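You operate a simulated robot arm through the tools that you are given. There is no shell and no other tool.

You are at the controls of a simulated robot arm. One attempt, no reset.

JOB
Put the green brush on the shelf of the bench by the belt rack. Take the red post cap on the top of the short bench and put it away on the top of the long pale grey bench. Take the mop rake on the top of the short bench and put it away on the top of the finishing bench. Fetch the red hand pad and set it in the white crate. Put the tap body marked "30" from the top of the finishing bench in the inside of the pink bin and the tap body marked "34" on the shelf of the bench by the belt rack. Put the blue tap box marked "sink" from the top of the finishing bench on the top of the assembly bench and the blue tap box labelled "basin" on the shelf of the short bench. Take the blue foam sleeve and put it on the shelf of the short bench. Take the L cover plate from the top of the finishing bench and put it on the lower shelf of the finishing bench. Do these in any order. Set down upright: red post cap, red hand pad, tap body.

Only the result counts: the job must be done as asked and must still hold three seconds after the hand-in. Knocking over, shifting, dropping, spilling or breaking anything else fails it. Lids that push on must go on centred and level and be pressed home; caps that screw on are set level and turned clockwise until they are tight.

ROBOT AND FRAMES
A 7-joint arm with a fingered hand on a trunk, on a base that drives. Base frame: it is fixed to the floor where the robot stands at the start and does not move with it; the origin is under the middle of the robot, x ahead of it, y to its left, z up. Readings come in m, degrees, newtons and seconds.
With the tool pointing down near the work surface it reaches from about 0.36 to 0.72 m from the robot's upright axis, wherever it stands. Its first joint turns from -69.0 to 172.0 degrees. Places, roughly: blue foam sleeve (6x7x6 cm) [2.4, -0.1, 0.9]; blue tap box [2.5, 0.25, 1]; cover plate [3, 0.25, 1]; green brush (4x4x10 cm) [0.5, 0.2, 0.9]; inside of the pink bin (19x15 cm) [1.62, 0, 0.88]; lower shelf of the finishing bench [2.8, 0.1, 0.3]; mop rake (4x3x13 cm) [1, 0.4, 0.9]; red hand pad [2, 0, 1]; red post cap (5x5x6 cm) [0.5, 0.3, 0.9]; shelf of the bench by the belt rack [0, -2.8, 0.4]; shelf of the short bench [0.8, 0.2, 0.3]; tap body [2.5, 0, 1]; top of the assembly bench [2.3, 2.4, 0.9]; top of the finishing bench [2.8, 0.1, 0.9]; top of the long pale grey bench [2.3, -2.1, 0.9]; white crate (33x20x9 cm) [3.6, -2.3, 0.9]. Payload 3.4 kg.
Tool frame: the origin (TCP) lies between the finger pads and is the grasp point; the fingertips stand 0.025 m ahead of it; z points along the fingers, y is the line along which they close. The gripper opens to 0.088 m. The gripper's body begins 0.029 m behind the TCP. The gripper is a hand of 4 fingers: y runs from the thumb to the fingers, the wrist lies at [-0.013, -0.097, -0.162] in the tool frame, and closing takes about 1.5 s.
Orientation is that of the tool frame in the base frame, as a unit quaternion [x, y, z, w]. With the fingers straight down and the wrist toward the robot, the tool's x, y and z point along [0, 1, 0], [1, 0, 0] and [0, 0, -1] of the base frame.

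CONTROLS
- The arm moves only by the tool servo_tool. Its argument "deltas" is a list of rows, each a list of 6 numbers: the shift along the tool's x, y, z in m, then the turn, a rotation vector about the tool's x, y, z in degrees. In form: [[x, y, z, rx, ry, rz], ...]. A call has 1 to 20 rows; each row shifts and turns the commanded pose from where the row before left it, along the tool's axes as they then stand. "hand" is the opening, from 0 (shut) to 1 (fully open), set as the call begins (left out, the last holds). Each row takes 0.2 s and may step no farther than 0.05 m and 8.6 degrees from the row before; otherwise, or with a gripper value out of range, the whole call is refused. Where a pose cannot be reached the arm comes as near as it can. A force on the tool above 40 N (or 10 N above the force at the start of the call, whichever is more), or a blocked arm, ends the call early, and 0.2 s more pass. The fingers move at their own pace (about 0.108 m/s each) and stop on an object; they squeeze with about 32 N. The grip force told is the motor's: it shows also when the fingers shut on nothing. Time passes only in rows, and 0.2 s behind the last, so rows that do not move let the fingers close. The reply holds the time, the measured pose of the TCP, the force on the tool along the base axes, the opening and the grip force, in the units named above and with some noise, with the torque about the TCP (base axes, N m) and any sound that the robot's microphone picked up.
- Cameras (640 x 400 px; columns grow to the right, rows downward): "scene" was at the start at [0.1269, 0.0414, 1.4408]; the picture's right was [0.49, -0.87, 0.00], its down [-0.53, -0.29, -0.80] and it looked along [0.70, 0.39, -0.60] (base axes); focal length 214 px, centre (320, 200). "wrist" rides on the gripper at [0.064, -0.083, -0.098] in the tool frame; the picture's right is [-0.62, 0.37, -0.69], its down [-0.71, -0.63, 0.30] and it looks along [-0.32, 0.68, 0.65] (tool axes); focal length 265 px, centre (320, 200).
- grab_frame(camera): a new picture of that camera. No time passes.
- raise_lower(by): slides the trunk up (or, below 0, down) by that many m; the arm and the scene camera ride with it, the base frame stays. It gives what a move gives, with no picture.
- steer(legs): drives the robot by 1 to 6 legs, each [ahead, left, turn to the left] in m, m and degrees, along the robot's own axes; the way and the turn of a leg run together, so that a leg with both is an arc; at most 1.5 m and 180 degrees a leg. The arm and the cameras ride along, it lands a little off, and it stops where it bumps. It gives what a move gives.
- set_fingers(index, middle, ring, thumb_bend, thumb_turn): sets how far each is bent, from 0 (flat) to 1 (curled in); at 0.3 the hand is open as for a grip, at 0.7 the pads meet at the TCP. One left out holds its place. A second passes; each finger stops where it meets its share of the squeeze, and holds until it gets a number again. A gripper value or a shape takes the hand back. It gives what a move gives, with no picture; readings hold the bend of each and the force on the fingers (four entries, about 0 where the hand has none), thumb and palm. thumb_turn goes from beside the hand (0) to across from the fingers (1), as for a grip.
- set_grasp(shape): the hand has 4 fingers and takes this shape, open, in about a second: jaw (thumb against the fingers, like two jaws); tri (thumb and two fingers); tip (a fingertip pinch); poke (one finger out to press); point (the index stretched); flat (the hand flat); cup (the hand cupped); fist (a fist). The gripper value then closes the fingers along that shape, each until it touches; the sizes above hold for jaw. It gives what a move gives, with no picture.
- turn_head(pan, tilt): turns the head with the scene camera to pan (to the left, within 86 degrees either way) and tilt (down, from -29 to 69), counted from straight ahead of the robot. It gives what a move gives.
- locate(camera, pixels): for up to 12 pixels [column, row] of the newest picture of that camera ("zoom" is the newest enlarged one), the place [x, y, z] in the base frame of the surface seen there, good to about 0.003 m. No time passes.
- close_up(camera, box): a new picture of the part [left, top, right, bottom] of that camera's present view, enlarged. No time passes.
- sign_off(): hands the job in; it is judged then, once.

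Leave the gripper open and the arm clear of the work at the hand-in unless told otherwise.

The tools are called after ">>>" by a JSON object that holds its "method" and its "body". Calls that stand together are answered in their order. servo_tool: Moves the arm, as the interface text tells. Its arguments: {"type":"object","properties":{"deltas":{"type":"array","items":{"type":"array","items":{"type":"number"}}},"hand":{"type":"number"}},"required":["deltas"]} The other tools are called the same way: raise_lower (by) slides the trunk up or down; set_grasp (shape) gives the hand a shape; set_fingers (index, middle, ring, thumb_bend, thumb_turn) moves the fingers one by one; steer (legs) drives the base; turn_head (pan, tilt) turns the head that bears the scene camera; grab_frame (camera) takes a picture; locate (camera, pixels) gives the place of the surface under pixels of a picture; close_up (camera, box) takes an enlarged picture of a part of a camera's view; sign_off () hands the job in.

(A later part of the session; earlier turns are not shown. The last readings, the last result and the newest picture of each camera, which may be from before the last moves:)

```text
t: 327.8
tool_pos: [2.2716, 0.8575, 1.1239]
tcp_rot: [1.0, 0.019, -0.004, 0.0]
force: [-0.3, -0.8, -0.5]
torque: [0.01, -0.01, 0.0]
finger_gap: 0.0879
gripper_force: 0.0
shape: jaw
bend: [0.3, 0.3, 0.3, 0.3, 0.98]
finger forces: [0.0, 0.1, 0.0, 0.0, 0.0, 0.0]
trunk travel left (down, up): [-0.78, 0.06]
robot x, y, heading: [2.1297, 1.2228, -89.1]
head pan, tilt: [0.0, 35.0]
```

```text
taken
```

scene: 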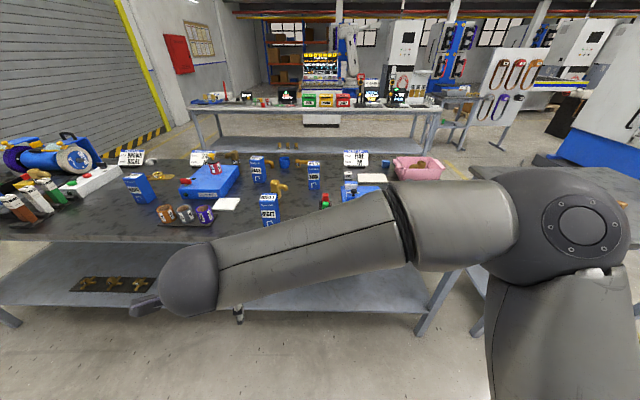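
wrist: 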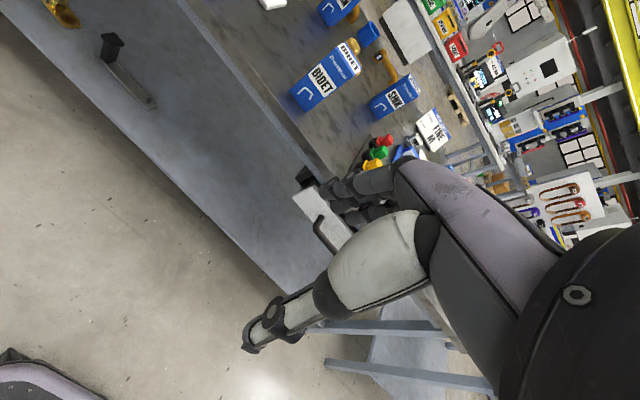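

I go nearer: 0.5 m ahead. The hand passes beside and above BIDET (top about 1.02).

>>> {"method": "steer", "body": {"legs": [[0.49, -0.04, -1]]}}

>>> {"method": "grab_frame", "body": {"camera": "wrist"}}

>>> {"method": "grab_frame", "body": {"camera": "scene"}}

```text
t: 330.7
tool_pos: [2.2411, 0.3532, 1.1233]
tcp_rot: [1.0, 0.02, -0.004, 0.0]
force: [0.1, 0.2, -1.0]
torque: [-0.03, -0.02, 0.02]
finger_gap: 0.0877
gripper_force: 0.1
shape: jaw
bend: [0.3, 0.3, 0.3, 0.3, 0.98]
finger forces: [0.1, 0.0, 0.0, 0.1, 0.0, 0.1]
trunk travel left (down, up): [-0.78, 0.06]
robot x, y, heading: [2.0998, 0.7197, -88.6]
head pan, tilt: [0.0, 35.0]
```

```text
taken
```

wrist: 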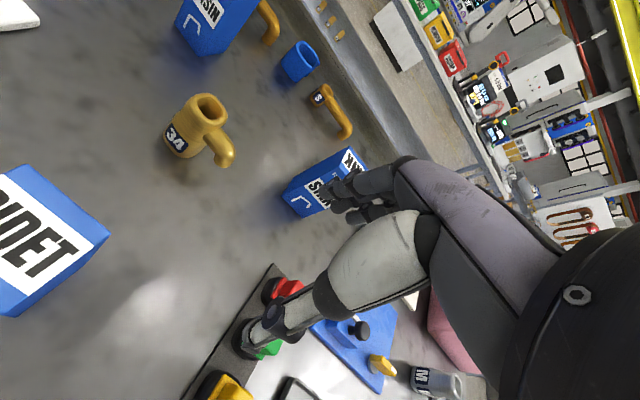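

```text
taken
```

scene: 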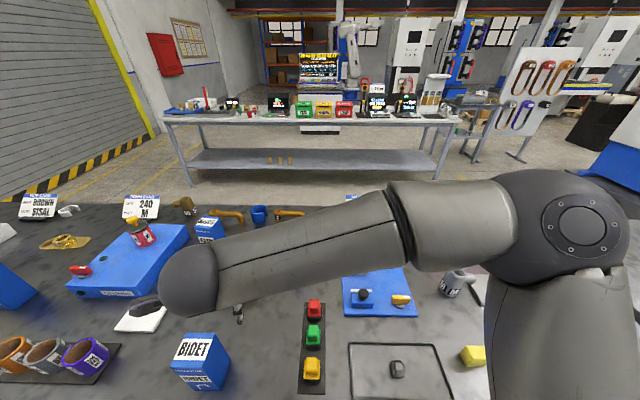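

SINK is at (325,180) in the wrist view, beyond. I locate its visible corners.

>>> {"method": "locate", "body": {"camera": "wrist", "pixels": [[285, 190], [303, 213], [320, 170], [345, 152], [330, 178], [300, 195], [362, 150], [205, 105], [175, 140], [215, 155], [350, 165], [190, 120]]}}

>>> {"method": "close_up", "body": {"camera": "wrist", "box": [140, 70, 400, 230]}}

```text
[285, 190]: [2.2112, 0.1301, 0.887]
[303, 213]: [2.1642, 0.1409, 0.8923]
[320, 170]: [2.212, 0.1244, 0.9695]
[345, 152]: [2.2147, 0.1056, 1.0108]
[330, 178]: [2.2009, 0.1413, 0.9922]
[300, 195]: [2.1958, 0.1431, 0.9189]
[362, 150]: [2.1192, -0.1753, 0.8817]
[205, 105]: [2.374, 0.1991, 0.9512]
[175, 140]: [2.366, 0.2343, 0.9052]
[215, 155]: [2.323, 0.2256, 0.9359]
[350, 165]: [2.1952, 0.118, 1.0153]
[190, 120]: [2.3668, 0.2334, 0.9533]
```

```text
2.46 times, centred on (270, 150) of wrist
```

zoom: 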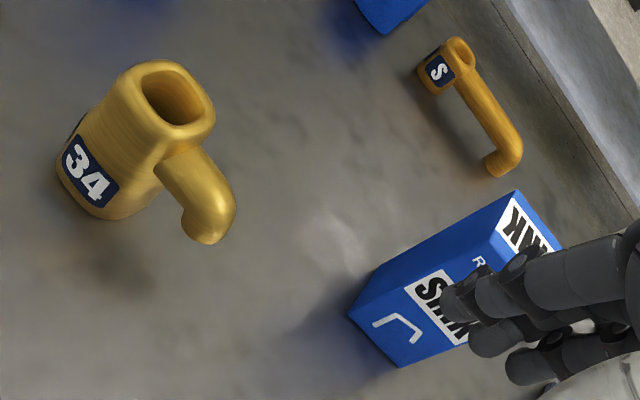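

SINK is about 5 x 6 cm, centred near (2.187, 0.112), aligned with the axes. I square the hand and move over it.

>>> {"method": "servo_tool", "body": {"deltas": [[0, 0, 0, 0, 0, 2.3], [-0.0108, 0.0482, 0, 0, 0, 0], [-0.0108, 0.0482, 0, 0, 0, 0], [-0.0108, 0.0482, 0, 0, 0, 0], [-0.0108, 0.0482, 0, 0, 0, 0], [-0.0108, 0.0482, 0, 0, 0, 0], [0, 0, 0, 0, 0, 0]]}}

>>> {"method": "grab_frame", "body": {"camera": "wrist"}}

>>> {"method": "grab_frame", "body": {"camera": "scene"}}

```text
t: 332.3
tool_pos: [2.1882, 0.1084, 1.1274]
tcp_rot: [1.0, 0.0, -0.004, 0.0]
force: [0.4, 0.3, -0.4]
torque: [-0.01, -0.03, 0.0]
finger_gap: 0.0879
gripper_force: 0.1
shape: jaw
bend: [0.3, 0.3, 0.3, 0.3, 0.98]
finger forces: [0.0, 0.1, 0.1, 0.0, 0.0, 0.0]
trunk travel left (down, up): [-0.78, 0.06]
robot x, y, heading: [2.0977, 0.7162, -88.6]
head pan, tilt: [0.0, 35.0]
```

```text
taken
```

wrist: 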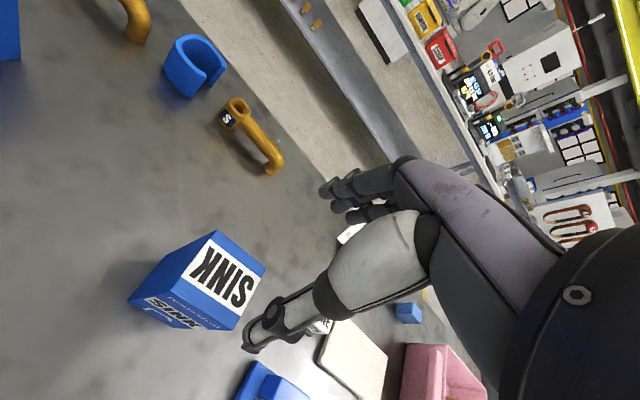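

```text
taken
```

scene: 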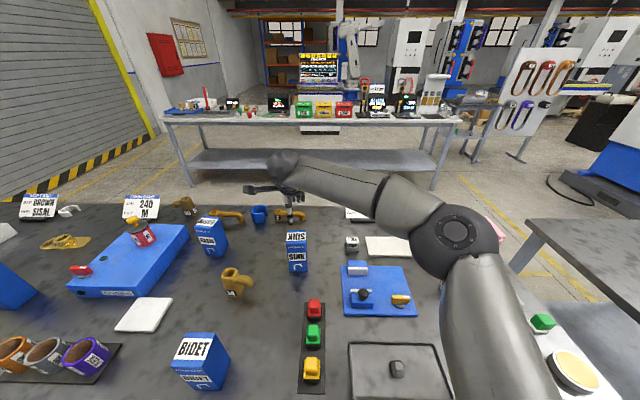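

I locate SINK's top corners from both views.

>>> {"method": "locate", "body": {"camera": "wrist", "pixels": [[216, 233], [263, 266], [234, 327], [182, 280], [222, 278], [135, 300], [220, 245], [240, 310]]}}

>>> {"method": "locate", "body": {"camera": "scene", "pixels": [[288, 236], [305, 236], [307, 252], [288, 252], [297, 244], [297, 260]]}}

```text
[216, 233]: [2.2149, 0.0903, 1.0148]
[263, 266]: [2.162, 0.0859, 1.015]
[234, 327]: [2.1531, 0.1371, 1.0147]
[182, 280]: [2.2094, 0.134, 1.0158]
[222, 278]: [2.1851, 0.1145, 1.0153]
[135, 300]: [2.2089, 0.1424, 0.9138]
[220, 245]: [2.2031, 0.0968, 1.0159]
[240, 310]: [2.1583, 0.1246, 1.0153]
```

```text
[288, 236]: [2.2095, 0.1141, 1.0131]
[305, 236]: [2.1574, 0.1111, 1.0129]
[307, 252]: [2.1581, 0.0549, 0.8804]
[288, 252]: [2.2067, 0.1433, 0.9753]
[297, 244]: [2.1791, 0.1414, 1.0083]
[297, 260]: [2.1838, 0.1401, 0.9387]
```

The box top is centred at (2.185, 0.112), turned about 6 degrees. I match that yaw and lower to z 0.995.

>>> {"method": "servo_tool", "body": {"deltas": [[-0.003, -0.004, 0.0, 0, 0, -6], [0, 0, 0.035, 0, 0, 0], [0, 0, 0.035, 0, 0, 0], [0, 0, 0.025, 0, 0, 0], [0, 0, 0, 0, 0, 0]]}}

>>> {"method": "grab_frame", "body": {"camera": "wrist"}}

```text
t: 333.5
tool_pos: [2.1823, 0.1155, 1.0303]
tcp_rot: [0.999, 0.051, -0.004, -0.001]
force: [0.1, 0.8, 0.1]
torque: [0.02, -0.02, -0.02]
finger_gap: 0.0877
gripper_force: 0.0
shape: jaw
bend: [0.3, 0.3, 0.3, 0.3, 0.98]
finger forces: [0.0, 0.1, 0.0, 0.1, 0.0, 0.1]
trunk travel left (down, up): [-0.78, 0.06]
robot x, y, heading: [2.0996, 0.7144, -88.8]
head pan, tilt: [0.0, 35.0]
```

```text
taken
```

wrist: 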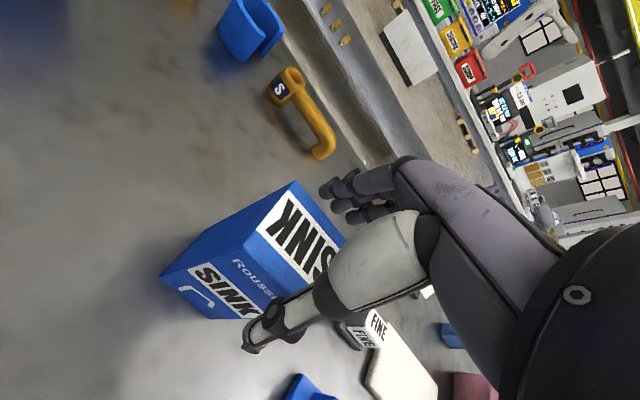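

Fingers straddle the top with no contact. I correct 3 mm and lower the rest.

>>> {"method": "servo_tool", "body": {"deltas": [[0.0025, 0.003, 0.01, 0, 0, 0], [0, 0, 0.013, 0, 0, 0], [0, 0, 0.012, 0, 0, 0], [0, 0, 0, 0, 0, 0]]}}

>>> {"method": "grab_frame", "body": {"camera": "wrist"}}

```text
t: 334.5
tool_pos: [2.1863, 0.1131, 0.995]
tcp_rot: [0.999, 0.051, -0.003, 0.0]
force: [0.6, -0.8, 1.7]
torque: [0.03, 0.01, -0.02]
finger_gap: 0.0879
gripper_force: 0.0
shape: jaw
bend: [0.3, 0.3, 0.3, 0.3, 0.98]
finger forces: [1.0, 0.0, 0.1, 0.0, 0.9, 0.0]
trunk travel left (down, up): [-0.78, 0.06]
robot x, y, heading: [2.0999, 0.7182, -88.8]
head pan, tilt: [0.0, 35.0]
```

```text
taken
```

wrist: 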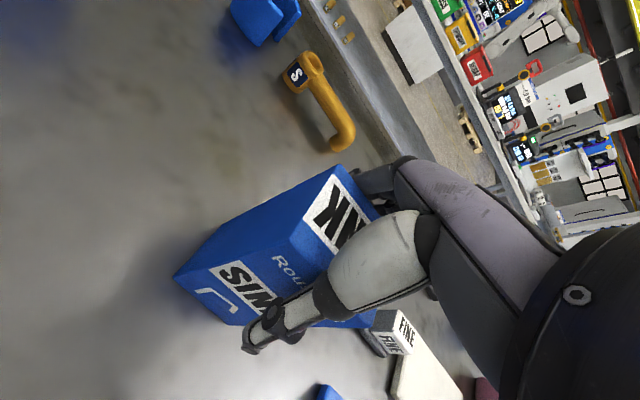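

Very light touch (1 N). I raise 3 mm and close.

>>> {"method": "servo_tool", "body": {"deltas": [[0, 0, -0.004, 0, 0, 0]]}}

>>> {"method": "servo_tool", "body": {"deltas": [[0, 0, 0, 0, 0, 0], [0, 0, 0, 0, 0, 0], [0, 0, 0, 0, 0, 0], [0, 0, 0, 0, 0, 0], [0, 0, 0, 0, 0, 0], [0, 0, 0, 0, 0, 0], [0, 0, 0, 0, 0, 0]], "hand": 0}}

>>> {"method": "grab_frame", "body": {"camera": "wrist"}}

```text
t: 334.9
tool_pos: [2.1853, 0.1129, 0.9979]
tcp_rot: [0.999, 0.052, -0.004, 0.0]
force: [-0.6, 0.2, 0.7]
torque: [0.01, -0.02, -0.02]
finger_gap: 0.0879
gripper_force: 0.0
shape: jaw
bend: [0.3, 0.3, 0.3, 0.3, 0.98]
finger forces: [0.1, 0.0, 0.0, 0.0, 0.1, 0.0]
trunk travel left (down, up): [-0.78, 0.06]
robot x, y, heading: [2.0975, 0.7116, -88.7]
head pan, tilt: [0.0, 35.0]
```

```text
t: 336.5
tool_pos: [2.1852, 0.1126, 0.9971]
tcp_rot: [0.999, 0.051, -0.005, -0.001]
force: [0.7, 0.7, -0.4]
torque: [-0.03, -0.01, 0.05]
finger_gap: 0.0516
gripper_force: 32.4
shape: jaw
bend: [0.74, 0.42, 0.39, 0.64, 1.0]
finger forces: [16.4, 8.8, 3.9, 0.0, 29.7, 0.1]
trunk travel left (down, up): [-0.78, 0.06]
robot x, y, heading: [2.1002, 0.7139, -88.7]
head pan, tilt: [0.0, 35.0]
```

```text
taken
```

wrist: 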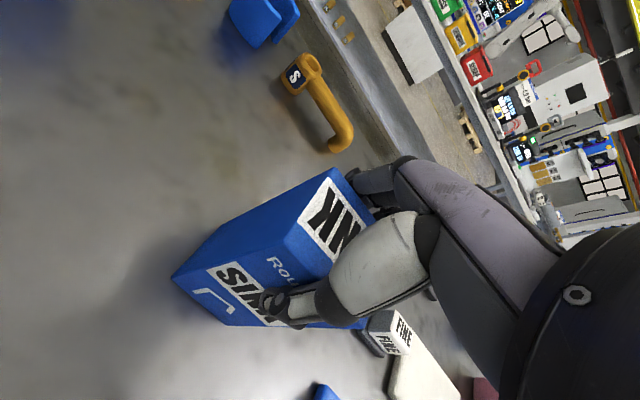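

SINK is gripped. I lift it straight up, then use the trunk for a bit more height.

>>> {"method": "servo_tool", "body": {"deltas": [[0, 0, -0.015, 0, 0, 0], [0, 0, -0.03, 0, 0, 0], [0, 0, -0.035, 0, 0, 0], [0, 0, -0.03, 0, 0, 0]]}}

>>> {"method": "raise_lower", "body": {"by": 0.05}}

>>> {"method": "grab_frame", "body": {"camera": "wrist"}}

>>> {"method": "grab_frame", "body": {"camera": "scene"}}

```text
t: 337.5
tool_pos: [2.1877, 0.1126, 1.1059]
tcp_rot: [0.999, 0.052, -0.004, 0.0]
force: [-0.6, -0.1, -4.8]
torque: [-0.03, -0.02, 0.01]
finger_gap: 0.0515
gripper_force: 31.7
shape: jaw
bend: [0.74, 0.42, 0.39, 0.64, 0.99]
finger forces: [16.9, 8.7, 4.0, 0.0, 29.7, 0.0]
trunk travel left (down, up): [-0.78, 0.06]
robot x, y, heading: [2.1038, 0.7167, -88.8]
head pan, tilt: [0.0, 35.0]
```

```text
t: 338.4
tool_pos: [2.1881, 0.1113, 1.1558]
tcp_rot: [0.999, 0.051, -0.005, 0.0]
force: [0.1, 0.1, -5.8]
torque: [-0.01, 0.0, 0.02]
finger_gap: 0.0516
gripper_force: 31.8
shape: jaw
bend: [0.74, 0.42, 0.39, 0.64, 0.99]
finger forces: [16.9, 8.8, 4.0, 0.0, 29.8, 0.0]
trunk travel left (down, up): [-0.83, 0.01]
robot x, y, heading: [2.1017, 0.715, -88.9]
head pan, tilt: [0.0, 35.0]
```

```text
taken
```

wrist: 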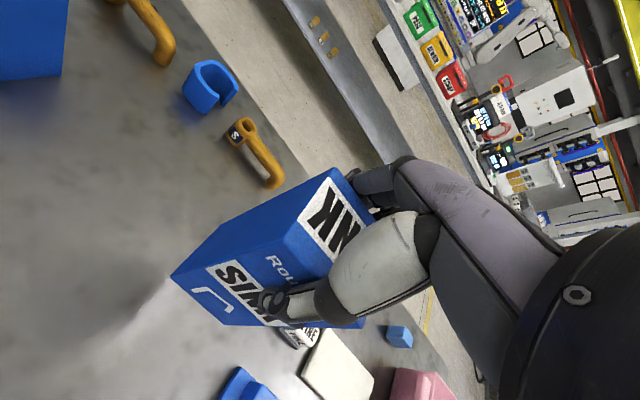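

```text
taken
```

scene: 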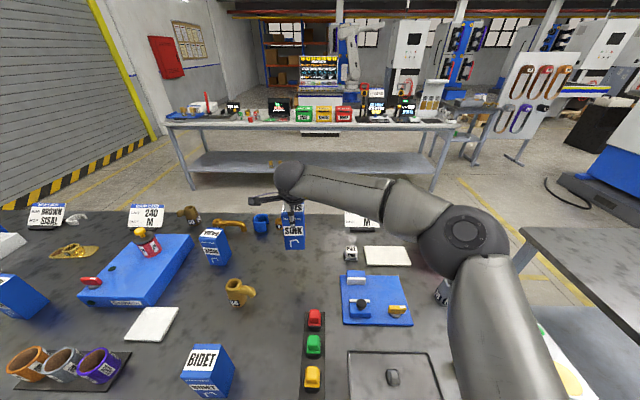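

I draw the box back over the near edge, back away and turn round to the assembly bench.

>>> {"method": "servo_tool", "body": {"deltas": [[0.0049, -0.0475, 0, 0, 0, 0], [0.0049, -0.0475, 0, 0, 0, 0], [0.0049, -0.0475, 0, 0, 0, 0], [0.0049, -0.0475, 0, 0, 0, 0], [0.0049, -0.0475, 0, 0, 0, 0]]}}

>>> {"method": "steer", "body": {"legs": [[-0.5, 0, 0], [0, 0, 178]]}}

>>> {"method": "turn_head", "body": {"pan": 0, "tilt": 30}}

>>> {"method": "grab_frame", "body": {"camera": "scene"}}

>>> {"method": "grab_frame", "body": {"camera": "wrist"}}

```text
t: 339.6
tool_pos: [2.1903, 0.3545, 1.1583]
tcp_rot: [0.999, 0.052, -0.004, 0.0]
force: [0.8, -0.1, -4.8]
torque: [0.0, 0.0, 0.01]
finger_gap: 0.0512
gripper_force: 32.0
shape: jaw
bend: [0.74, 0.42, 0.39, 0.64, 0.99]
finger forces: [17.0, 8.9, 4.1, 0.1, 30.2, 0.0]
trunk travel left (down, up): [-0.83, 0.01]
robot x, y, heading: [2.0991, 0.72, -88.5]
head pan, tilt: [0.0, 35.0]
```

```text
t: 349.9
tool_pos: [2.0063, 1.5855, 1.159]
tcp_rot: [-0.042, 0.999, 0.0, 0.004]
force: [0.0, -0.3, -4.9]
torque: [0.0, 0.01, -0.03]
finger_gap: 0.0513
gripper_force: 31.8
shape: jaw
bend: [0.74, 0.42, 0.4, 0.64, 0.99]
finger forces: [16.6, 8.6, 3.9, 0.0, 29.2, 0.0]
trunk travel left (down, up): [-0.83, 0.01]
robot x, y, heading: [2.0902, 1.2213, 90.0]
head pan, tilt: [0.0, 35.0]
```

```text
t: 350.6
tool_pos: [2.0047, 1.586, 1.1576]
tcp_rot: [-0.043, 0.999, -0.001, 0.006]
force: [-0.5, 1.3, -4.9]
torque: [0.0, 0.01, -0.02]
finger_gap: 0.0514
gripper_force: 32.2
shape: jaw
bend: [0.74, 0.42, 0.4, 0.64, 0.99]
finger forces: [16.7, 8.5, 4.0, 0.0, 29.3, 0.1]
trunk travel left (down, up): [-0.83, 0.01]
robot x, y, heading: [2.0899, 1.2184, 90.3]
head pan, tilt: [0.0, 30.0]
```

```text
taken
```

scene: 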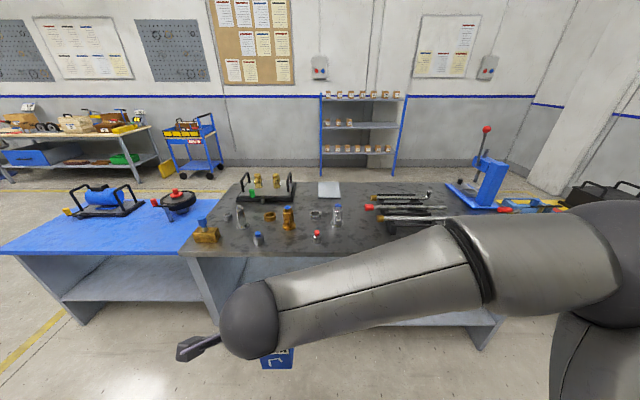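

```text
taken
```

wrist: 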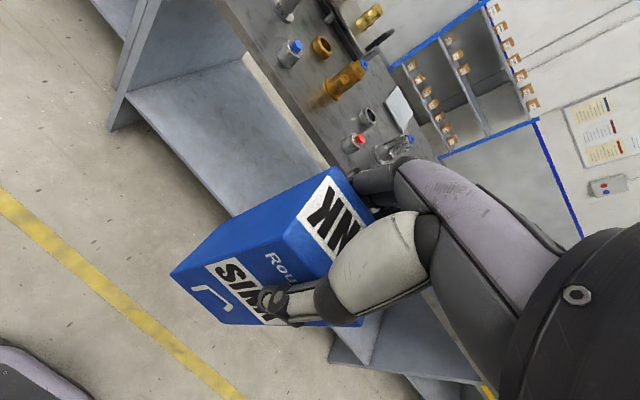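

The dark bench is the assembly bench. I locate its edges, items and free areas.

>>> {"method": "locate", "body": {"camera": "scene", "pixels": [[260, 240], [318, 233], [345, 235], [370, 222], [205, 235], [195, 256], [280, 252], [230, 230], [330, 190], [250, 192], [395, 222], [290, 235]]}}

>>> {"method": "close_up", "body": {"camera": "scene", "box": [170, 160, 470, 270]}}

>>> {"method": "close_up", "body": {"camera": "wrist", "box": [220, 0, 440, 180]}}

```text
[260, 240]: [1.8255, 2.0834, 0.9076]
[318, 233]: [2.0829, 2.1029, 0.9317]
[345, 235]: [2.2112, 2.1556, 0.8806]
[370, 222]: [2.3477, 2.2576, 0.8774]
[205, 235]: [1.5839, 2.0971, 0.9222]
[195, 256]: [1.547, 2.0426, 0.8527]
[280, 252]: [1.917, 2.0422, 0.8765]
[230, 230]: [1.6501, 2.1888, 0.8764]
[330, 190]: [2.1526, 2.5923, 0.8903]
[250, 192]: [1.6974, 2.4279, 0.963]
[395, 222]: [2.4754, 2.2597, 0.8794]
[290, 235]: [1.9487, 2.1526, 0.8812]
```

```text
2.13 times, centred on (320, 215) of scene
```

zoom: 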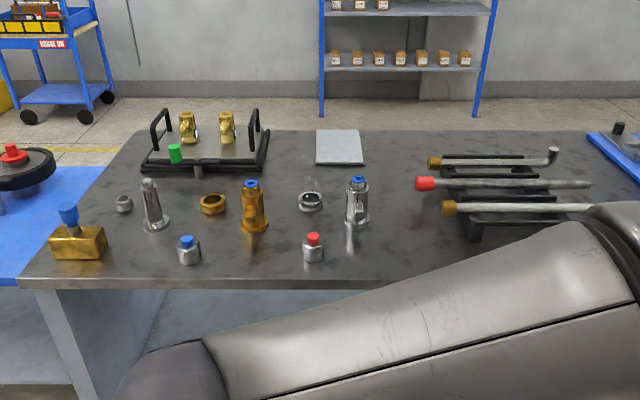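

```text
2.22 times, centred on (330, 90) of wrist
```

zoom: 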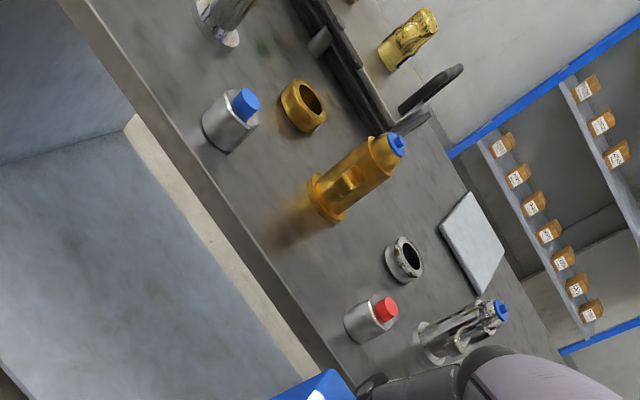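

Free spot: about (2.31, 2.13), right of the red-capped part and left of the pipe rack. I drive there.

>>> {"method": "steer", "body": {"legs": [[0.33, -0.32, 0]]}}

>>> {"method": "turn_head", "body": {"pan": 10, "tilt": 45}}

>>> {"method": "grab_frame", "body": {"camera": "scene"}}

>>> {"method": "grab_frame", "body": {"camera": "wrist"}}

```text
t: 353.4
tool_pos: [2.3138, 1.9209, 1.1569]
tcp_rot: [-0.043, 0.999, 0.0, 0.004]
force: [0.3, -0.3, -3.8]
torque: [-0.04, -0.01, 0.04]
finger_gap: 0.0512
gripper_force: 31.4
shape: jaw
bend: [0.74, 0.42, 0.4, 0.64, 0.99]
finger forces: [16.7, 8.8, 4.0, 0.0, 29.4, 0.0]
trunk travel left (down, up): [-0.83, 0.01]
robot x, y, heading: [2.3998, 1.5542, 90.5]
head pan, tilt: [0.0, 30.0]
```

```text
t: 354.1
tool_pos: [2.3147, 1.9211, 1.1572]
tcp_rot: [-0.043, 0.999, 0.0, 0.004]
force: [0.3, 0.3, -4.7]
torque: [-0.02, -0.03, 0.0]
finger_gap: 0.0511
gripper_force: 31.9
shape: jaw
bend: [0.74, 0.42, 0.4, 0.64, 0.99]
finger forces: [16.6, 8.6, 4.0, 0.0, 29.3, 0.0]
trunk travel left (down, up): [-0.83, 0.01]
robot x, y, heading: [2.3996, 1.5554, 90.6]
head pan, tilt: [10.0, 45.0]
```

```text
taken
```

scene: 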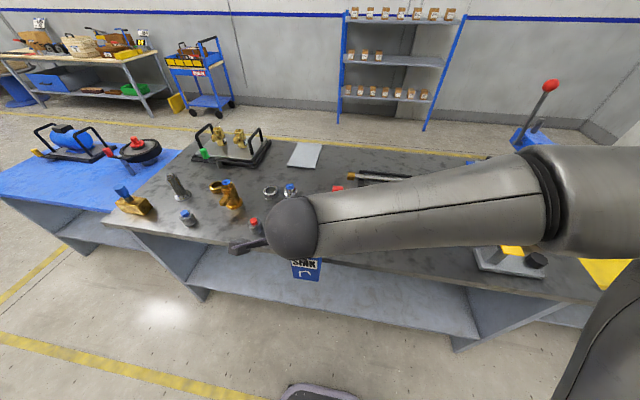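

```text
taken
```

wrist: 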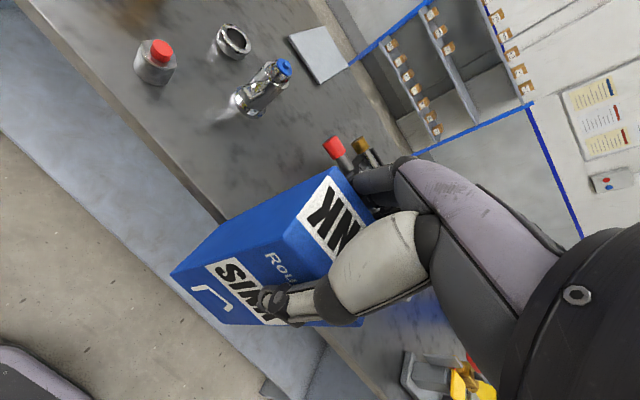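

>>> {"method": "locate", "body": {"camera": "wrist", "pixels": [[250, 100], [155, 70], [335, 148], [425, 370], [210, 130], [250, 155], [290, 150], [300, 180], [215, 215], [345, 350], [320, 120], [400, 320]]}}

```text
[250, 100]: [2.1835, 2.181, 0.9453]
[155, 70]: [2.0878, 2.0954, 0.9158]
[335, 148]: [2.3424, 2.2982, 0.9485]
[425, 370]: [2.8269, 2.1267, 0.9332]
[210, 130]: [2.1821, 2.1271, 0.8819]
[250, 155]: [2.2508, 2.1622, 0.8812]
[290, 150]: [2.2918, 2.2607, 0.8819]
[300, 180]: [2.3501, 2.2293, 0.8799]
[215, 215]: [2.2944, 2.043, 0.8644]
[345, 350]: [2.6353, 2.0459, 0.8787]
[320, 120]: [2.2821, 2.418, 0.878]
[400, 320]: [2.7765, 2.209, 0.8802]
```

The area x 2.23-2.6, y 2.05-2.25 is free. I move the box over (2.315, 2.14) and lower it.

>>> {"method": "servo_tool", "body": {"deltas": [[-0.0038, 0.0436, 0, 0, 0, 0], [-0.0038, 0.0436, 0, 0, 0, 0], [-0.0038, 0.0436, 0, 0, 0, 0], [-0.0038, 0.0436, 0, 0, 0, 0], [-0.0038, 0.0436, 0, 0, 0, 0], [0, 0, 0.04, 0, 0, 0], [0, 0, 0.04, 0, 0, 0], [0, 0, 0.04, 0, 0, 0], [0, 0, 0.025, 0, 0, 0], [0, 0, 0, 0, 0, 0]]}}

>>> {"method": "grab_frame", "body": {"camera": "wrist"}}

>>> {"method": "grab_frame", "body": {"camera": "scene"}}

```text
t: 356.3
tool_pos: [2.3142, 2.1377, 1.0125]
tcp_rot: [-0.042, 0.999, -0.001, 0.004]
force: [-0.1, 0.1, -4.2]
torque: [0.01, 0.01, 0.01]
finger_gap: 0.0514
gripper_force: 31.7
shape: jaw
bend: [0.74, 0.42, 0.4, 0.64, 0.99]
finger forces: [17.0, 8.6, 4.0, 0.0, 29.6, 0.1]
trunk travel left (down, up): [-0.83, 0.01]
robot x, y, heading: [2.3999, 1.5585, 90.2]
head pan, tilt: [10.0, 45.0]
```

```text
taken
```

wrist: 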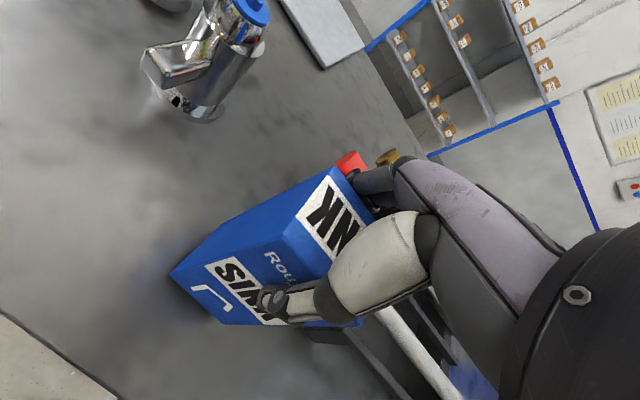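

```text
taken
```

scene: 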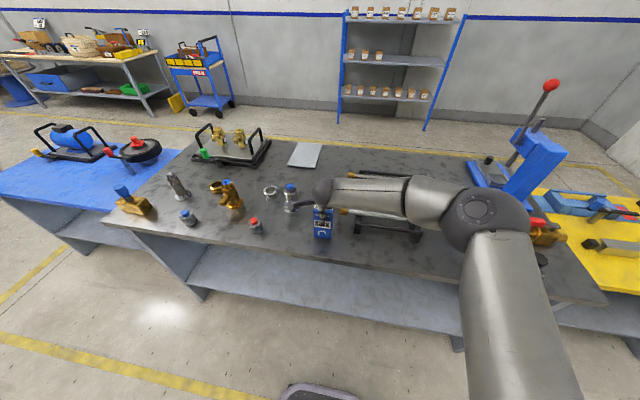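

I check the gap between the box and the pipe rack (wrist (335,340)).

>>> {"method": "locate", "body": {"camera": "wrist", "pixels": [[315, 335], [345, 340], [300, 332], [390, 320], [225, 320], [172, 276], [350, 160], [330, 365]]}}

>>> {"method": "close_up", "body": {"camera": "scene", "box": [270, 150, 450, 270]}}

```text
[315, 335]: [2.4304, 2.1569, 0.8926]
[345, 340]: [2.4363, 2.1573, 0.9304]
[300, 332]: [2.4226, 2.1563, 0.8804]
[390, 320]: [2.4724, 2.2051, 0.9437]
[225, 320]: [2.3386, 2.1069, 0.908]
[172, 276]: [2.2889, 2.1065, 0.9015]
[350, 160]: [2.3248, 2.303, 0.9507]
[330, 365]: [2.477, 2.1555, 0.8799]
```

```text
3.33 times, centred on (360, 210) of scene
```

zoom: 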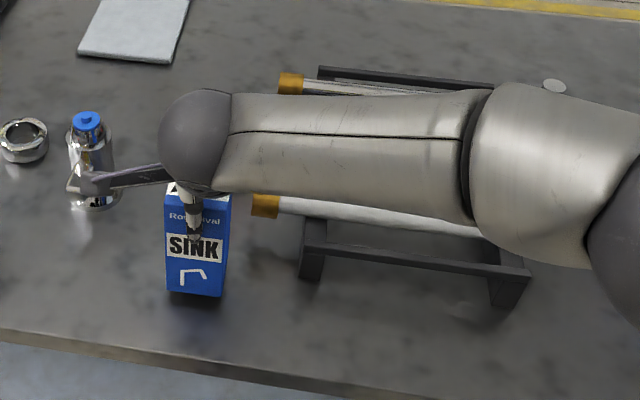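

The lower pipe's brass end is close to the fingers. I measure it.

>>> {"method": "locate", "body": {"camera": "scene", "pixels": [[343, 211], [349, 212], [340, 213], [345, 208], [347, 173], [355, 213]]}}

```text
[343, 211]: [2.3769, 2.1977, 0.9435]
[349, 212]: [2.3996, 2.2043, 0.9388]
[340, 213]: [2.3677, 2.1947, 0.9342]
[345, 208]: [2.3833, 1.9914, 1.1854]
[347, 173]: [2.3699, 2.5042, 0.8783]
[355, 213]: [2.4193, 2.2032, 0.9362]
```

I shift the box 2.5 cm away from the pipe end, then lower until it touches.

>>> {"method": "servo_tool", "body": {"deltas": [[0.025, 0.0, 0, 0, 0, 0], [0, 0, 0.007, 0, 0, 0], [0, 0, 0.004, 0, 0, 0], [0, 0, 0, 0, 0, 0]]}}

>>> {"method": "servo_tool", "body": {"deltas": [[0, 0, 0.0015, 0, 0, 0], [0, 0, 0.0015, 0, 0, 0], [0, 0, 0, 0, 0, 0]]}}

```text
t: 357.3
tool_pos: [2.2911, 2.1362, 1.0024]
tcp_rot: [-0.043, 0.999, -0.001, 0.004]
force: [-0.5, -0.6, -5.1]
torque: [0.0, -0.01, -0.01]
finger_gap: 0.051
gripper_force: 31.8
shape: jaw
bend: [0.74, 0.43, 0.4, 0.64, 0.99]
finger forces: [17.0, 8.4, 4.0, 0.0, 29.5, 0.1]
trunk travel left (down, up): [-0.83, 0.01]
robot x, y, heading: [2.403, 1.5574, 90.2]
head pan, tilt: [10.0, 45.0]
```

```text
t: 358.1
tool_pos: [2.2905, 2.1364, 0.9979]
tcp_rot: [-0.042, 0.999, -0.001, 0.005]
force: [-0.3, -0.2, -4.8]
torque: [0.02, 0.0, 0.03]
finger_gap: 0.0512
gripper_force: 32.2
shape: jaw
bend: [0.74, 0.43, 0.4, 0.64, 0.99]
finger forces: [17.0, 8.5, 4.0, 0.0, 29.5, 0.0]
trunk travel left (down, up): [-0.83, 0.01]
robot x, y, heading: [2.3957, 1.5546, 90.5]
head pan, tilt: [10.0, 45.0]
```

>>> {"method": "servo_tool", "body": {"deltas": [[0, 0, 0.0015, 0, 0, 0], [0, 0, 0.001, 0, 0, 0], [0, 0, 0, 0, 0, 0]]}}

>>> {"method": "servo_tool", "body": {"deltas": [[0, 0, 0.001, 0, 0, 0], [0, 0, 0.001, 0, 0, 0], [0, 0, 0, 0, 0, 0]]}}

```text
t: 358.9
tool_pos: [2.292, 2.1371, 0.9967]
tcp_rot: [-0.042, 0.999, 0.0, 0.003]
force: [-1.6, 0.0, 6.0]
torque: [0.0, 0.02, 0.02]
finger_gap: 0.0509
gripper_force: 32.0
shape: jaw
bend: [0.74, 0.42, 0.4, 0.64, 0.98]
finger forces: [17.5, 9.1, 4.3, 0.0, 30.2, 0.0]
trunk travel left (down, up): [-0.83, 0.01]
robot x, y, heading: [2.4, 1.5542, 90.2]
head pan, tilt: [10.0, 45.0]
```

```text
t: 359.7
tool_pos: [2.2924, 2.1367, 0.9969]
tcp_rot: [-0.042, 0.999, 0.002, 0.004]
force: [-2.3, 3.8, 19.4]
torque: [0.07, 0.0, 0.03]
finger_gap: 0.051
gripper_force: 32.0
shape: jaw
bend: [0.74, 0.42, 0.4, 0.65, 0.98]
finger forces: [19.0, 10.2, 4.9, 0.0, 30.6, 0.1]
trunk travel left (down, up): [-0.83, 0.01]
robot x, y, heading: [2.3966, 1.5532, 90.4]
head pan, tilt: [10.0, 45.0]
```

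The box is on the bench (19 N). I ease up 2 mm and open.

>>> {"method": "servo_tool", "body": {"deltas": [[0, 0, -0.0015, 0, 0, 0], [0, 0, 0, 0, 0, 0]]}}

>>> {"method": "servo_tool", "body": {"deltas": [[0, 0, 0, 0, 0, 0], [0, 0, 0, 0, 0, 0], [0, 0, 0, 0, 0, 0], [0, 0, 0, 0, 0, 0], [0, 0, 0, 0, 0, 0], [0, 0, 0, 0, 0, 0], [0, 0, 0, 0, 0, 0]], "hand": 1}}

>>> {"method": "grab_frame", "body": {"camera": "wrist"}}

```text
t: 360.3
tool_pos: [2.2909, 2.1356, 0.9973]
tcp_rot: [-0.043, 0.999, 0.001, 0.004]
force: [-0.8, 4.9, 16.9]
torque: [0.13, 0.03, 0.07]
finger_gap: 0.051
gripper_force: 32.0
shape: jaw
bend: [0.74, 0.42, 0.4, 0.65, 0.98]
finger forces: [19.7, 10.3, 4.9, 0.0, 30.1, 0.0]
trunk travel left (down, up): [-0.83, 0.01]
robot x, y, heading: [2.3992, 1.5554, 90.4]
head pan, tilt: [10.0, 45.0]
```

```text
t: 361.9
tool_pos: [2.2909, 2.1373, 0.9956]
tcp_rot: [-0.043, 0.999, 0.0, 0.004]
force: [-0.3, 0.2, -0.1]
torque: [-0.01, -0.04, 0.01]
finger_gap: 0.0879
gripper_force: 0.1
shape: jaw
bend: [0.3, 0.3, 0.3, 0.3, 0.98]
finger forces: [0.4, 0.1, 0.0, 0.0, 0.3, 0.1]
trunk travel left (down, up): [-0.83, 0.01]
robot x, y, heading: [2.4008, 1.5539, 90.4]
head pan, tilt: [10.0, 45.0]
```

```text
taken
```

wrist: 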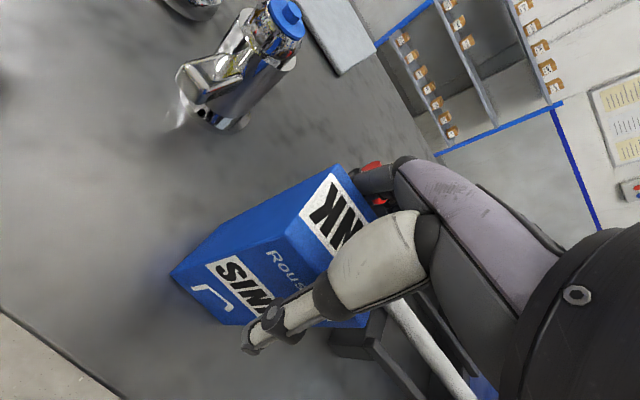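

The box stands free. I raise straight up and draw back.

>>> {"method": "servo_tool", "body": {"deltas": [[0, 0, -0.01, 0, 0, 0], [0, 0, -0.02, 0, 0, 0], [0, 0, -0.03, 0, 0, 0], [0, 0, -0.04, 0, 0, 0], [0, 0, -0.03, 0, 0, 0], [0.003, -0.045, 0, 0, 0, 0], [0.003, -0.045, 0, 0, 0, 0], [0.003, -0.045, 0, 0, 0, 0], [0.003, -0.045, 0, 0, 0, 0], [0, 0, 0, 0, 0, 0]]}}

>>> {"method": "grab_frame", "body": {"camera": "wrist"}}

```text
t: 364.1
tool_pos: [2.2915, 1.9564, 1.1288]
tcp_rot: [-0.043, 0.999, 0.0, 0.005]
force: [-0.4, -0.5, 0.6]
torque: [0.03, -0.03, -0.03]
finger_gap: 0.088
gripper_force: 0.0
shape: jaw
bend: [0.3, 0.3, 0.3, 0.3, 0.98]
finger forces: [0.1, 0.0, 0.1, 0.1, 0.0, 0.0]
trunk travel left (down, up): [-0.83, 0.01]
robot x, y, heading: [2.3967, 1.5523, 90.1]
head pan, tilt: [10.0, 45.0]
```

```text
taken
```

wrist: 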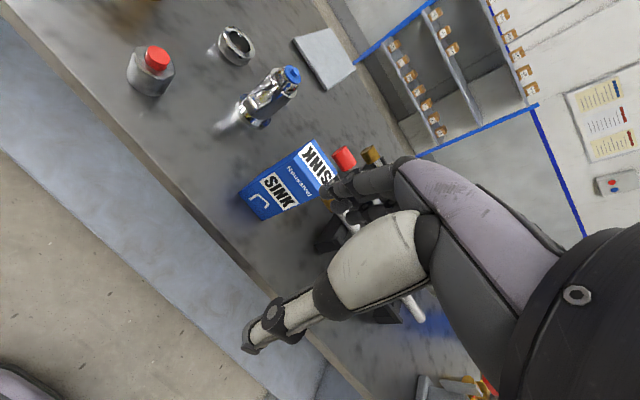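

SINK stands on the assembly bench. Next the mop rake on the short bench: I back off, turn round, and drive left-west along the aisle.

>>> {"method": "steer", "body": {"legs": [[-0.25, 0, 0], [0, 0, 180], [0, -1.45, 0]]}}

>>> {"method": "turn_head", "body": {"pan": 5, "tilt": 40}}

>>> {"method": "grab_frame", "body": {"camera": "scene"}}

>>> {"method": "grab_frame", "body": {"camera": "wrist"}}

```text
t: 379.8
tool_pos: [1.0571, 0.9971, 1.1294]
tcp_rot: [1.0, 0.004, -0.004, -0.001]
force: [-0.3, -0.2, 0.7]
torque: [-0.02, 0.01, 0.01]
finger_gap: 0.088
gripper_force: 0.0
shape: jaw
bend: [0.3, 0.3, 0.3, 0.3, 0.98]
finger forces: [0.0, 0.1, 0.1, 0.0, 0.0, 0.1]
trunk travel left (down, up): [-0.83, 0.01]
robot x, y, heading: [0.9823, 1.4054, -94.2]
head pan, tilt: [10.0, 45.0]
```

```text
t: 380.5
tool_pos: [1.0587, 0.9963, 1.1301]
tcp_rot: [1.0, 0.003, -0.004, -0.001]
force: [-0.1, 0.4, 1.0]
torque: [-0.02, 0.01, 0.0]
finger_gap: 0.0879
gripper_force: 0.0
shape: jaw
bend: [0.3, 0.3, 0.3, 0.3, 0.98]
finger forces: [0.0, 0.1, 0.0, 0.0, 0.1, 0.0]
trunk travel left (down, up): [-0.83, 0.01]
robot x, y, heading: [0.9793, 1.4064, -94.5]
head pan, tilt: [5.0, 40.0]
```

```text
taken
```

scene: 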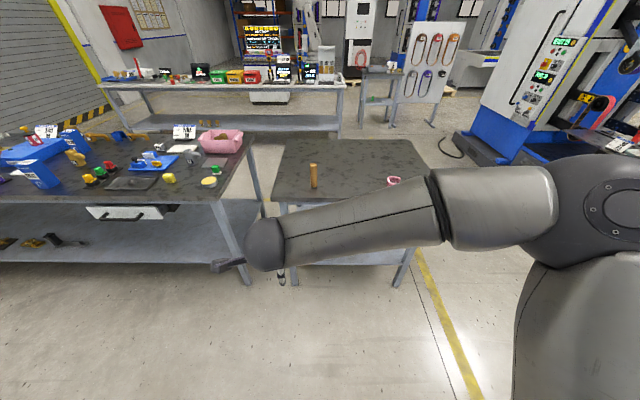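

```text
taken
```

wrist: 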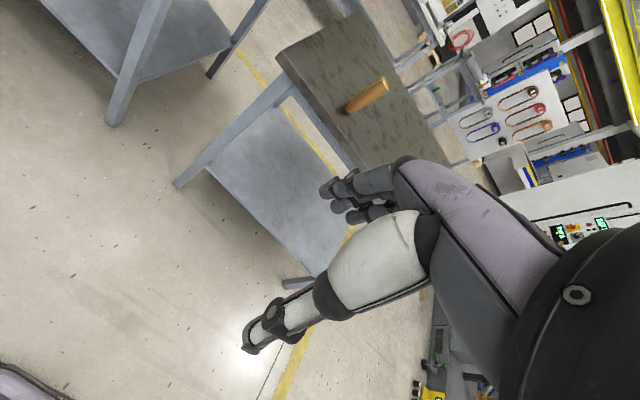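

The rake stands upright at about (1.005, 0.398). I approach to 0.5 m.

>>> {"method": "steer", "body": {"legs": [[0.5, -0.03, 4.3]]}}

>>> {"method": "grab_frame", "body": {"camera": "scene"}}

>>> {"method": "grab_frame", "body": {"camera": "wrist"}}

```text
t: 383.4
tool_pos: [1.027, 0.5132, 1.1298]
tcp_rot: [1.0, 0.03, -0.005, -0.001]
force: [0.0, 0.6, -0.6]
torque: [0.0, -0.01, 0.01]
finger_gap: 0.088
gripper_force: 0.1
shape: jaw
bend: [0.3, 0.3, 0.3, 0.3, 0.98]
finger forces: [0.0, 0.0, 0.1, 0.0, 0.0, 0.1]
trunk travel left (down, up): [-0.83, 0.01]
robot x, y, heading: [0.9274, 0.9185, -91.4]
head pan, tilt: [5.0, 40.0]
```

```text
taken
```

scene: 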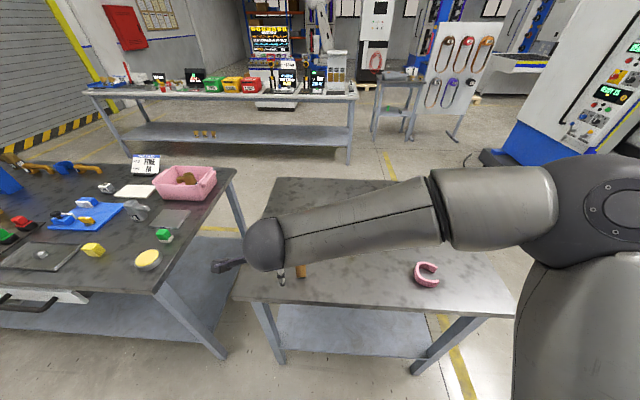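

```text
taken
```

wrist: 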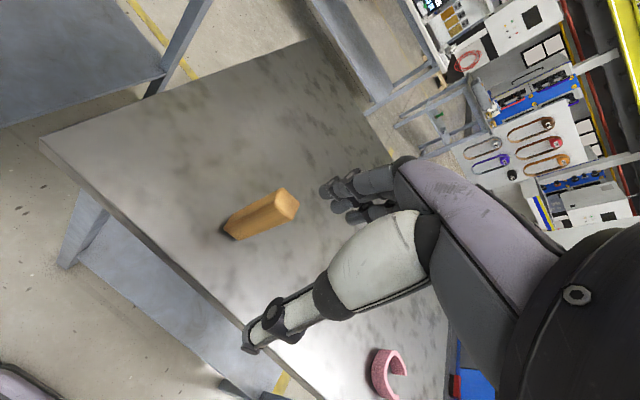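

The rake appears at (262,213), top at (287,203). I locate its faces.

>>> {"method": "close_up", "body": {"camera": "wrist", "box": [200, 160, 330, 260]}}

>>> {"method": "locate", "body": {"camera": "wrist", "pixels": [[283, 190], [297, 206], [287, 220], [273, 200], [285, 205], [228, 228], [235, 238], [250, 222], [260, 205], [245, 235], [225, 225]]}}

```text
4.00 times, centred on (265, 210) of wrist
```

zoom: 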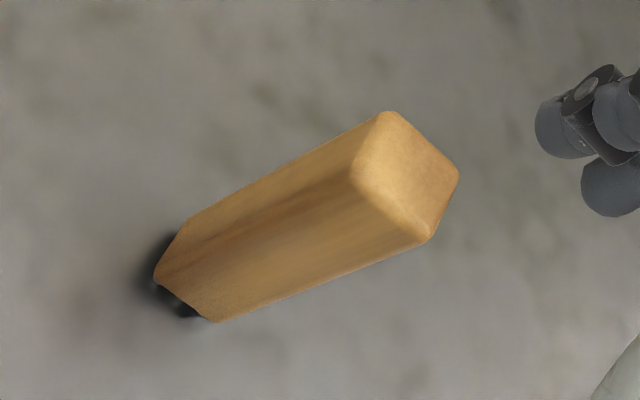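

```text
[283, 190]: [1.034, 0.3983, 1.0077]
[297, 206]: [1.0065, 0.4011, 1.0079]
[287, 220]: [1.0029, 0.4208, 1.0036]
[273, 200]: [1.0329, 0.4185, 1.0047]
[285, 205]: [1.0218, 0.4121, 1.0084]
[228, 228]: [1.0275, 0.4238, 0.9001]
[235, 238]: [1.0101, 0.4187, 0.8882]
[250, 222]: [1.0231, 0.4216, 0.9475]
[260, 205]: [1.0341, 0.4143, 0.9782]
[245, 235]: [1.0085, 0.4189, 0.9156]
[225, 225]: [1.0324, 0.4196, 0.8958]
```

The rake is 3 x 2.2 cm at (1.019, 0.410), top z 1.008, turned slightly clockwise. I align and move over it.

>>> {"method": "servo_tool", "body": {"deltas": [[0, 0, 0, 0, 0, 8.4], [0, 0.035, 0, 0, 0, 0], [0, 0.035, 0, 0, 0, 0], [0.001, 0.033, 0, 0, 0, 0], [0, 0, 0.035, 0, 0, 0], [0, 0, 0.03, 0, 0, 0], [0, 0, 0, 0, 0, 0]]}}

>>> {"method": "grab_frame", "body": {"camera": "wrist"}}

```text
t: 385.0
tool_pos: [1.0181, 0.4049, 1.0666]
tcp_rot: [0.999, -0.044, -0.004, -0.001]
force: [1.1, -0.1, 0.0]
torque: [-0.03, -0.01, -0.01]
finger_gap: 0.0881
gripper_force: 0.1
shape: jaw
bend: [0.3, 0.3, 0.3, 0.3, 0.98]
finger forces: [0.0, 0.1, 0.1, 0.0, 0.0, 0.0]
trunk travel left (down, up): [-0.83, 0.01]
robot x, y, heading: [0.9281, 0.9201, -91.1]
head pan, tilt: [5.0, 40.0]
```

```text
taken
```

wrist: 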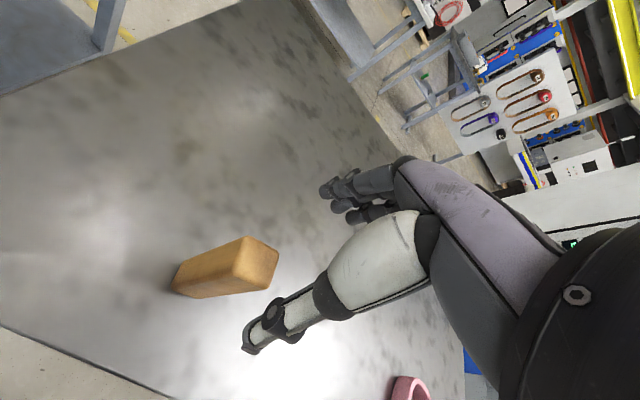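

>>> {"method": "locate", "body": {"camera": "wrist", "pixels": [[248, 240], [276, 253], [265, 287], [238, 272], [256, 264], [200, 280], [180, 270], [190, 293]]}}

```text
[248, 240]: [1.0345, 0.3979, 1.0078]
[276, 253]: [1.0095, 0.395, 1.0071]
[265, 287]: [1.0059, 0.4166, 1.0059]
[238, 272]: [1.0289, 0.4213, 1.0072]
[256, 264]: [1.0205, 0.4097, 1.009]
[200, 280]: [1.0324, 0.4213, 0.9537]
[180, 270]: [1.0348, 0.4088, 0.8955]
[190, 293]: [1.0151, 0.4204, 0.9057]
```

>>> {"method": "servo_tool", "body": {"deltas": [[0.002, -0.003, 0.02, 0, 0, -4], [0, 0, 0.025, 0, 0, 0], [0, 0, 0.025, 0, 0, 0], [0, 0, 0.012, 0, 0, 0], [0, 0, 0, 0, 0, 0]]}}

>>> {"method": "grab_frame", "body": {"camera": "wrist"}}

```text
t: 386.2
tool_pos: [1.0216, 0.4131, 0.9828]
tcp_rot: [1.0, -0.009, -0.004, 0.0]
force: [-0.2, -0.1, 0.2]
torque: [0.02, 0.03, 0.03]
finger_gap: 0.088
gripper_force: 0.1
shape: jaw
bend: [0.3, 0.3, 0.3, 0.3, 0.98]
finger forces: [0.1, 0.1, 0.0, 0.0, 0.0, 0.0]
trunk travel left (down, up): [-0.83, 0.01]
robot x, y, heading: [0.9309, 0.9165, -91.3]
head pan, tilt: [5.0, 40.0]
```

```text
taken
```

wrist: 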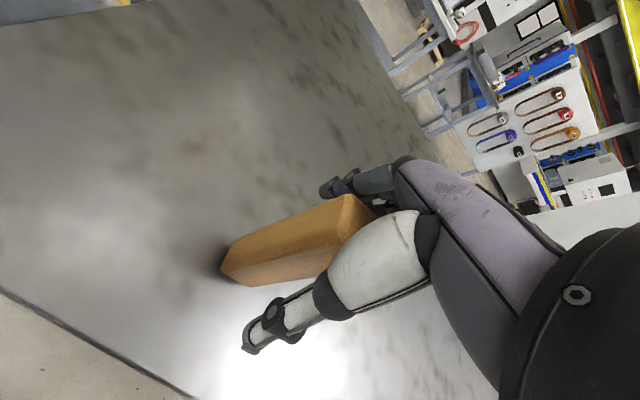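

I centre 4 mm further and close the hand.

>>> {"method": "servo_tool", "body": {"deltas": [[-0.001, 0.004, 0, 0, 0, 0], [0, 0, 0, 0, 0, 0]]}}

>>> {"method": "servo_tool", "body": {"deltas": [[0, 0, 0, 0, 0, 0], [0, 0, 0, 0, 0, 0], [0, 0, 0, 0, 0, 0], [0, 0, 0, 0, 0, 0], [0, 0, 0, 0, 0, 0], [0, 0, 0, 0, 0, 0], [0, 0, 0, 0, 0, 0], [0, 0, 0, 0, 0, 0]], "hand": 0}}

>>> {"method": "grab_frame", "body": {"camera": "wrist"}}

```text
t: 386.8
tool_pos: [1.0197, 0.408, 0.9838]
tcp_rot: [1.0, -0.009, -0.003, 0.001]
force: [-0.9, -0.4, -0.7]
torque: [0.0, 0.01, 0.0]
finger_gap: 0.088
gripper_force: 0.0
shape: jaw
bend: [0.3, 0.3, 0.3, 0.3, 0.98]
finger forces: [0.1, 0.1, 0.0, 0.0, 0.0, 0.0]
trunk travel left (down, up): [-0.83, 0.01]
robot x, y, heading: [0.9288, 0.918, -90.9]
head pan, tilt: [5.0, 40.0]
```

```text
t: 388.6
tool_pos: [1.0205, 0.4082, 0.9846]
tcp_rot: [1.0, -0.009, -0.005, -0.001]
force: [-0.6, -0.2, -0.9]
torque: [0.03, -0.02, 0.01]
finger_gap: 0.0253
gripper_force: 31.8
shape: jaw
bend: [0.74, 0.53, 0.61, 0.75, 1.0]
finger forces: [18.4, 9.1, 0.0, 0.0, 27.7, 0.1]
trunk travel left (down, up): [-0.83, 0.01]
robot x, y, heading: [0.9305, 0.9216, -91.2]
head pan, tilt: [5.0, 40.0]
```

```text
taken
```

wrist: 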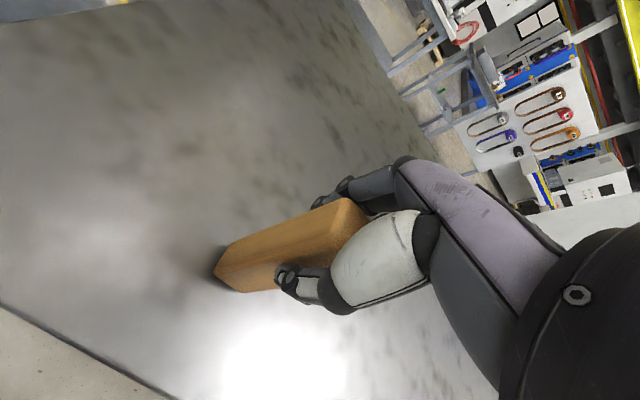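

The rake is gripped. I lift it and draw back.

>>> {"method": "servo_tool", "body": {"deltas": [[0, 0, -0.015, 0, 0, 0], [0, 0, -0.03, 0, 0, 0], [0, 0, -0.04, 0, 0, 0], [0, 0, -0.04, 0, 0, 0], [0, -0.02, -0.035, 0, 0, 0], [0, -0.045, 0, 0, 0, 0], [0, -0.035, 0, 0, 0, 0]]}}

>>> {"method": "grab_frame", "body": {"camera": "wrist"}}

```text
t: 390.2
tool_pos: [1.02, 0.508, 1.1443]
tcp_rot: [1.0, -0.009, -0.004, 0.0]
force: [-0.3, 0.0, -0.9]
torque: [0.01, 0.01, -0.01]
finger_gap: 0.0254
gripper_force: 32.2
shape: jaw
bend: [0.74, 0.53, 0.61, 0.75, 1.0]
finger forces: [18.6, 9.2, 0.0, 0.1, 27.6, 0.0]
trunk travel left (down, up): [-0.83, 0.01]
robot x, y, heading: [0.9311, 0.9129, -91.0]
head pan, tilt: [5.0, 40.0]
```

```text
taken
```

wrist: 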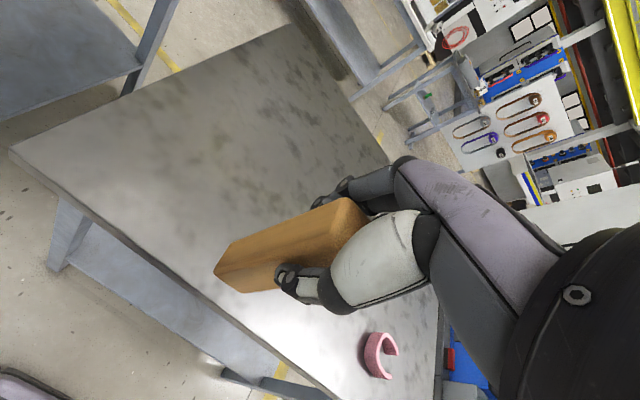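

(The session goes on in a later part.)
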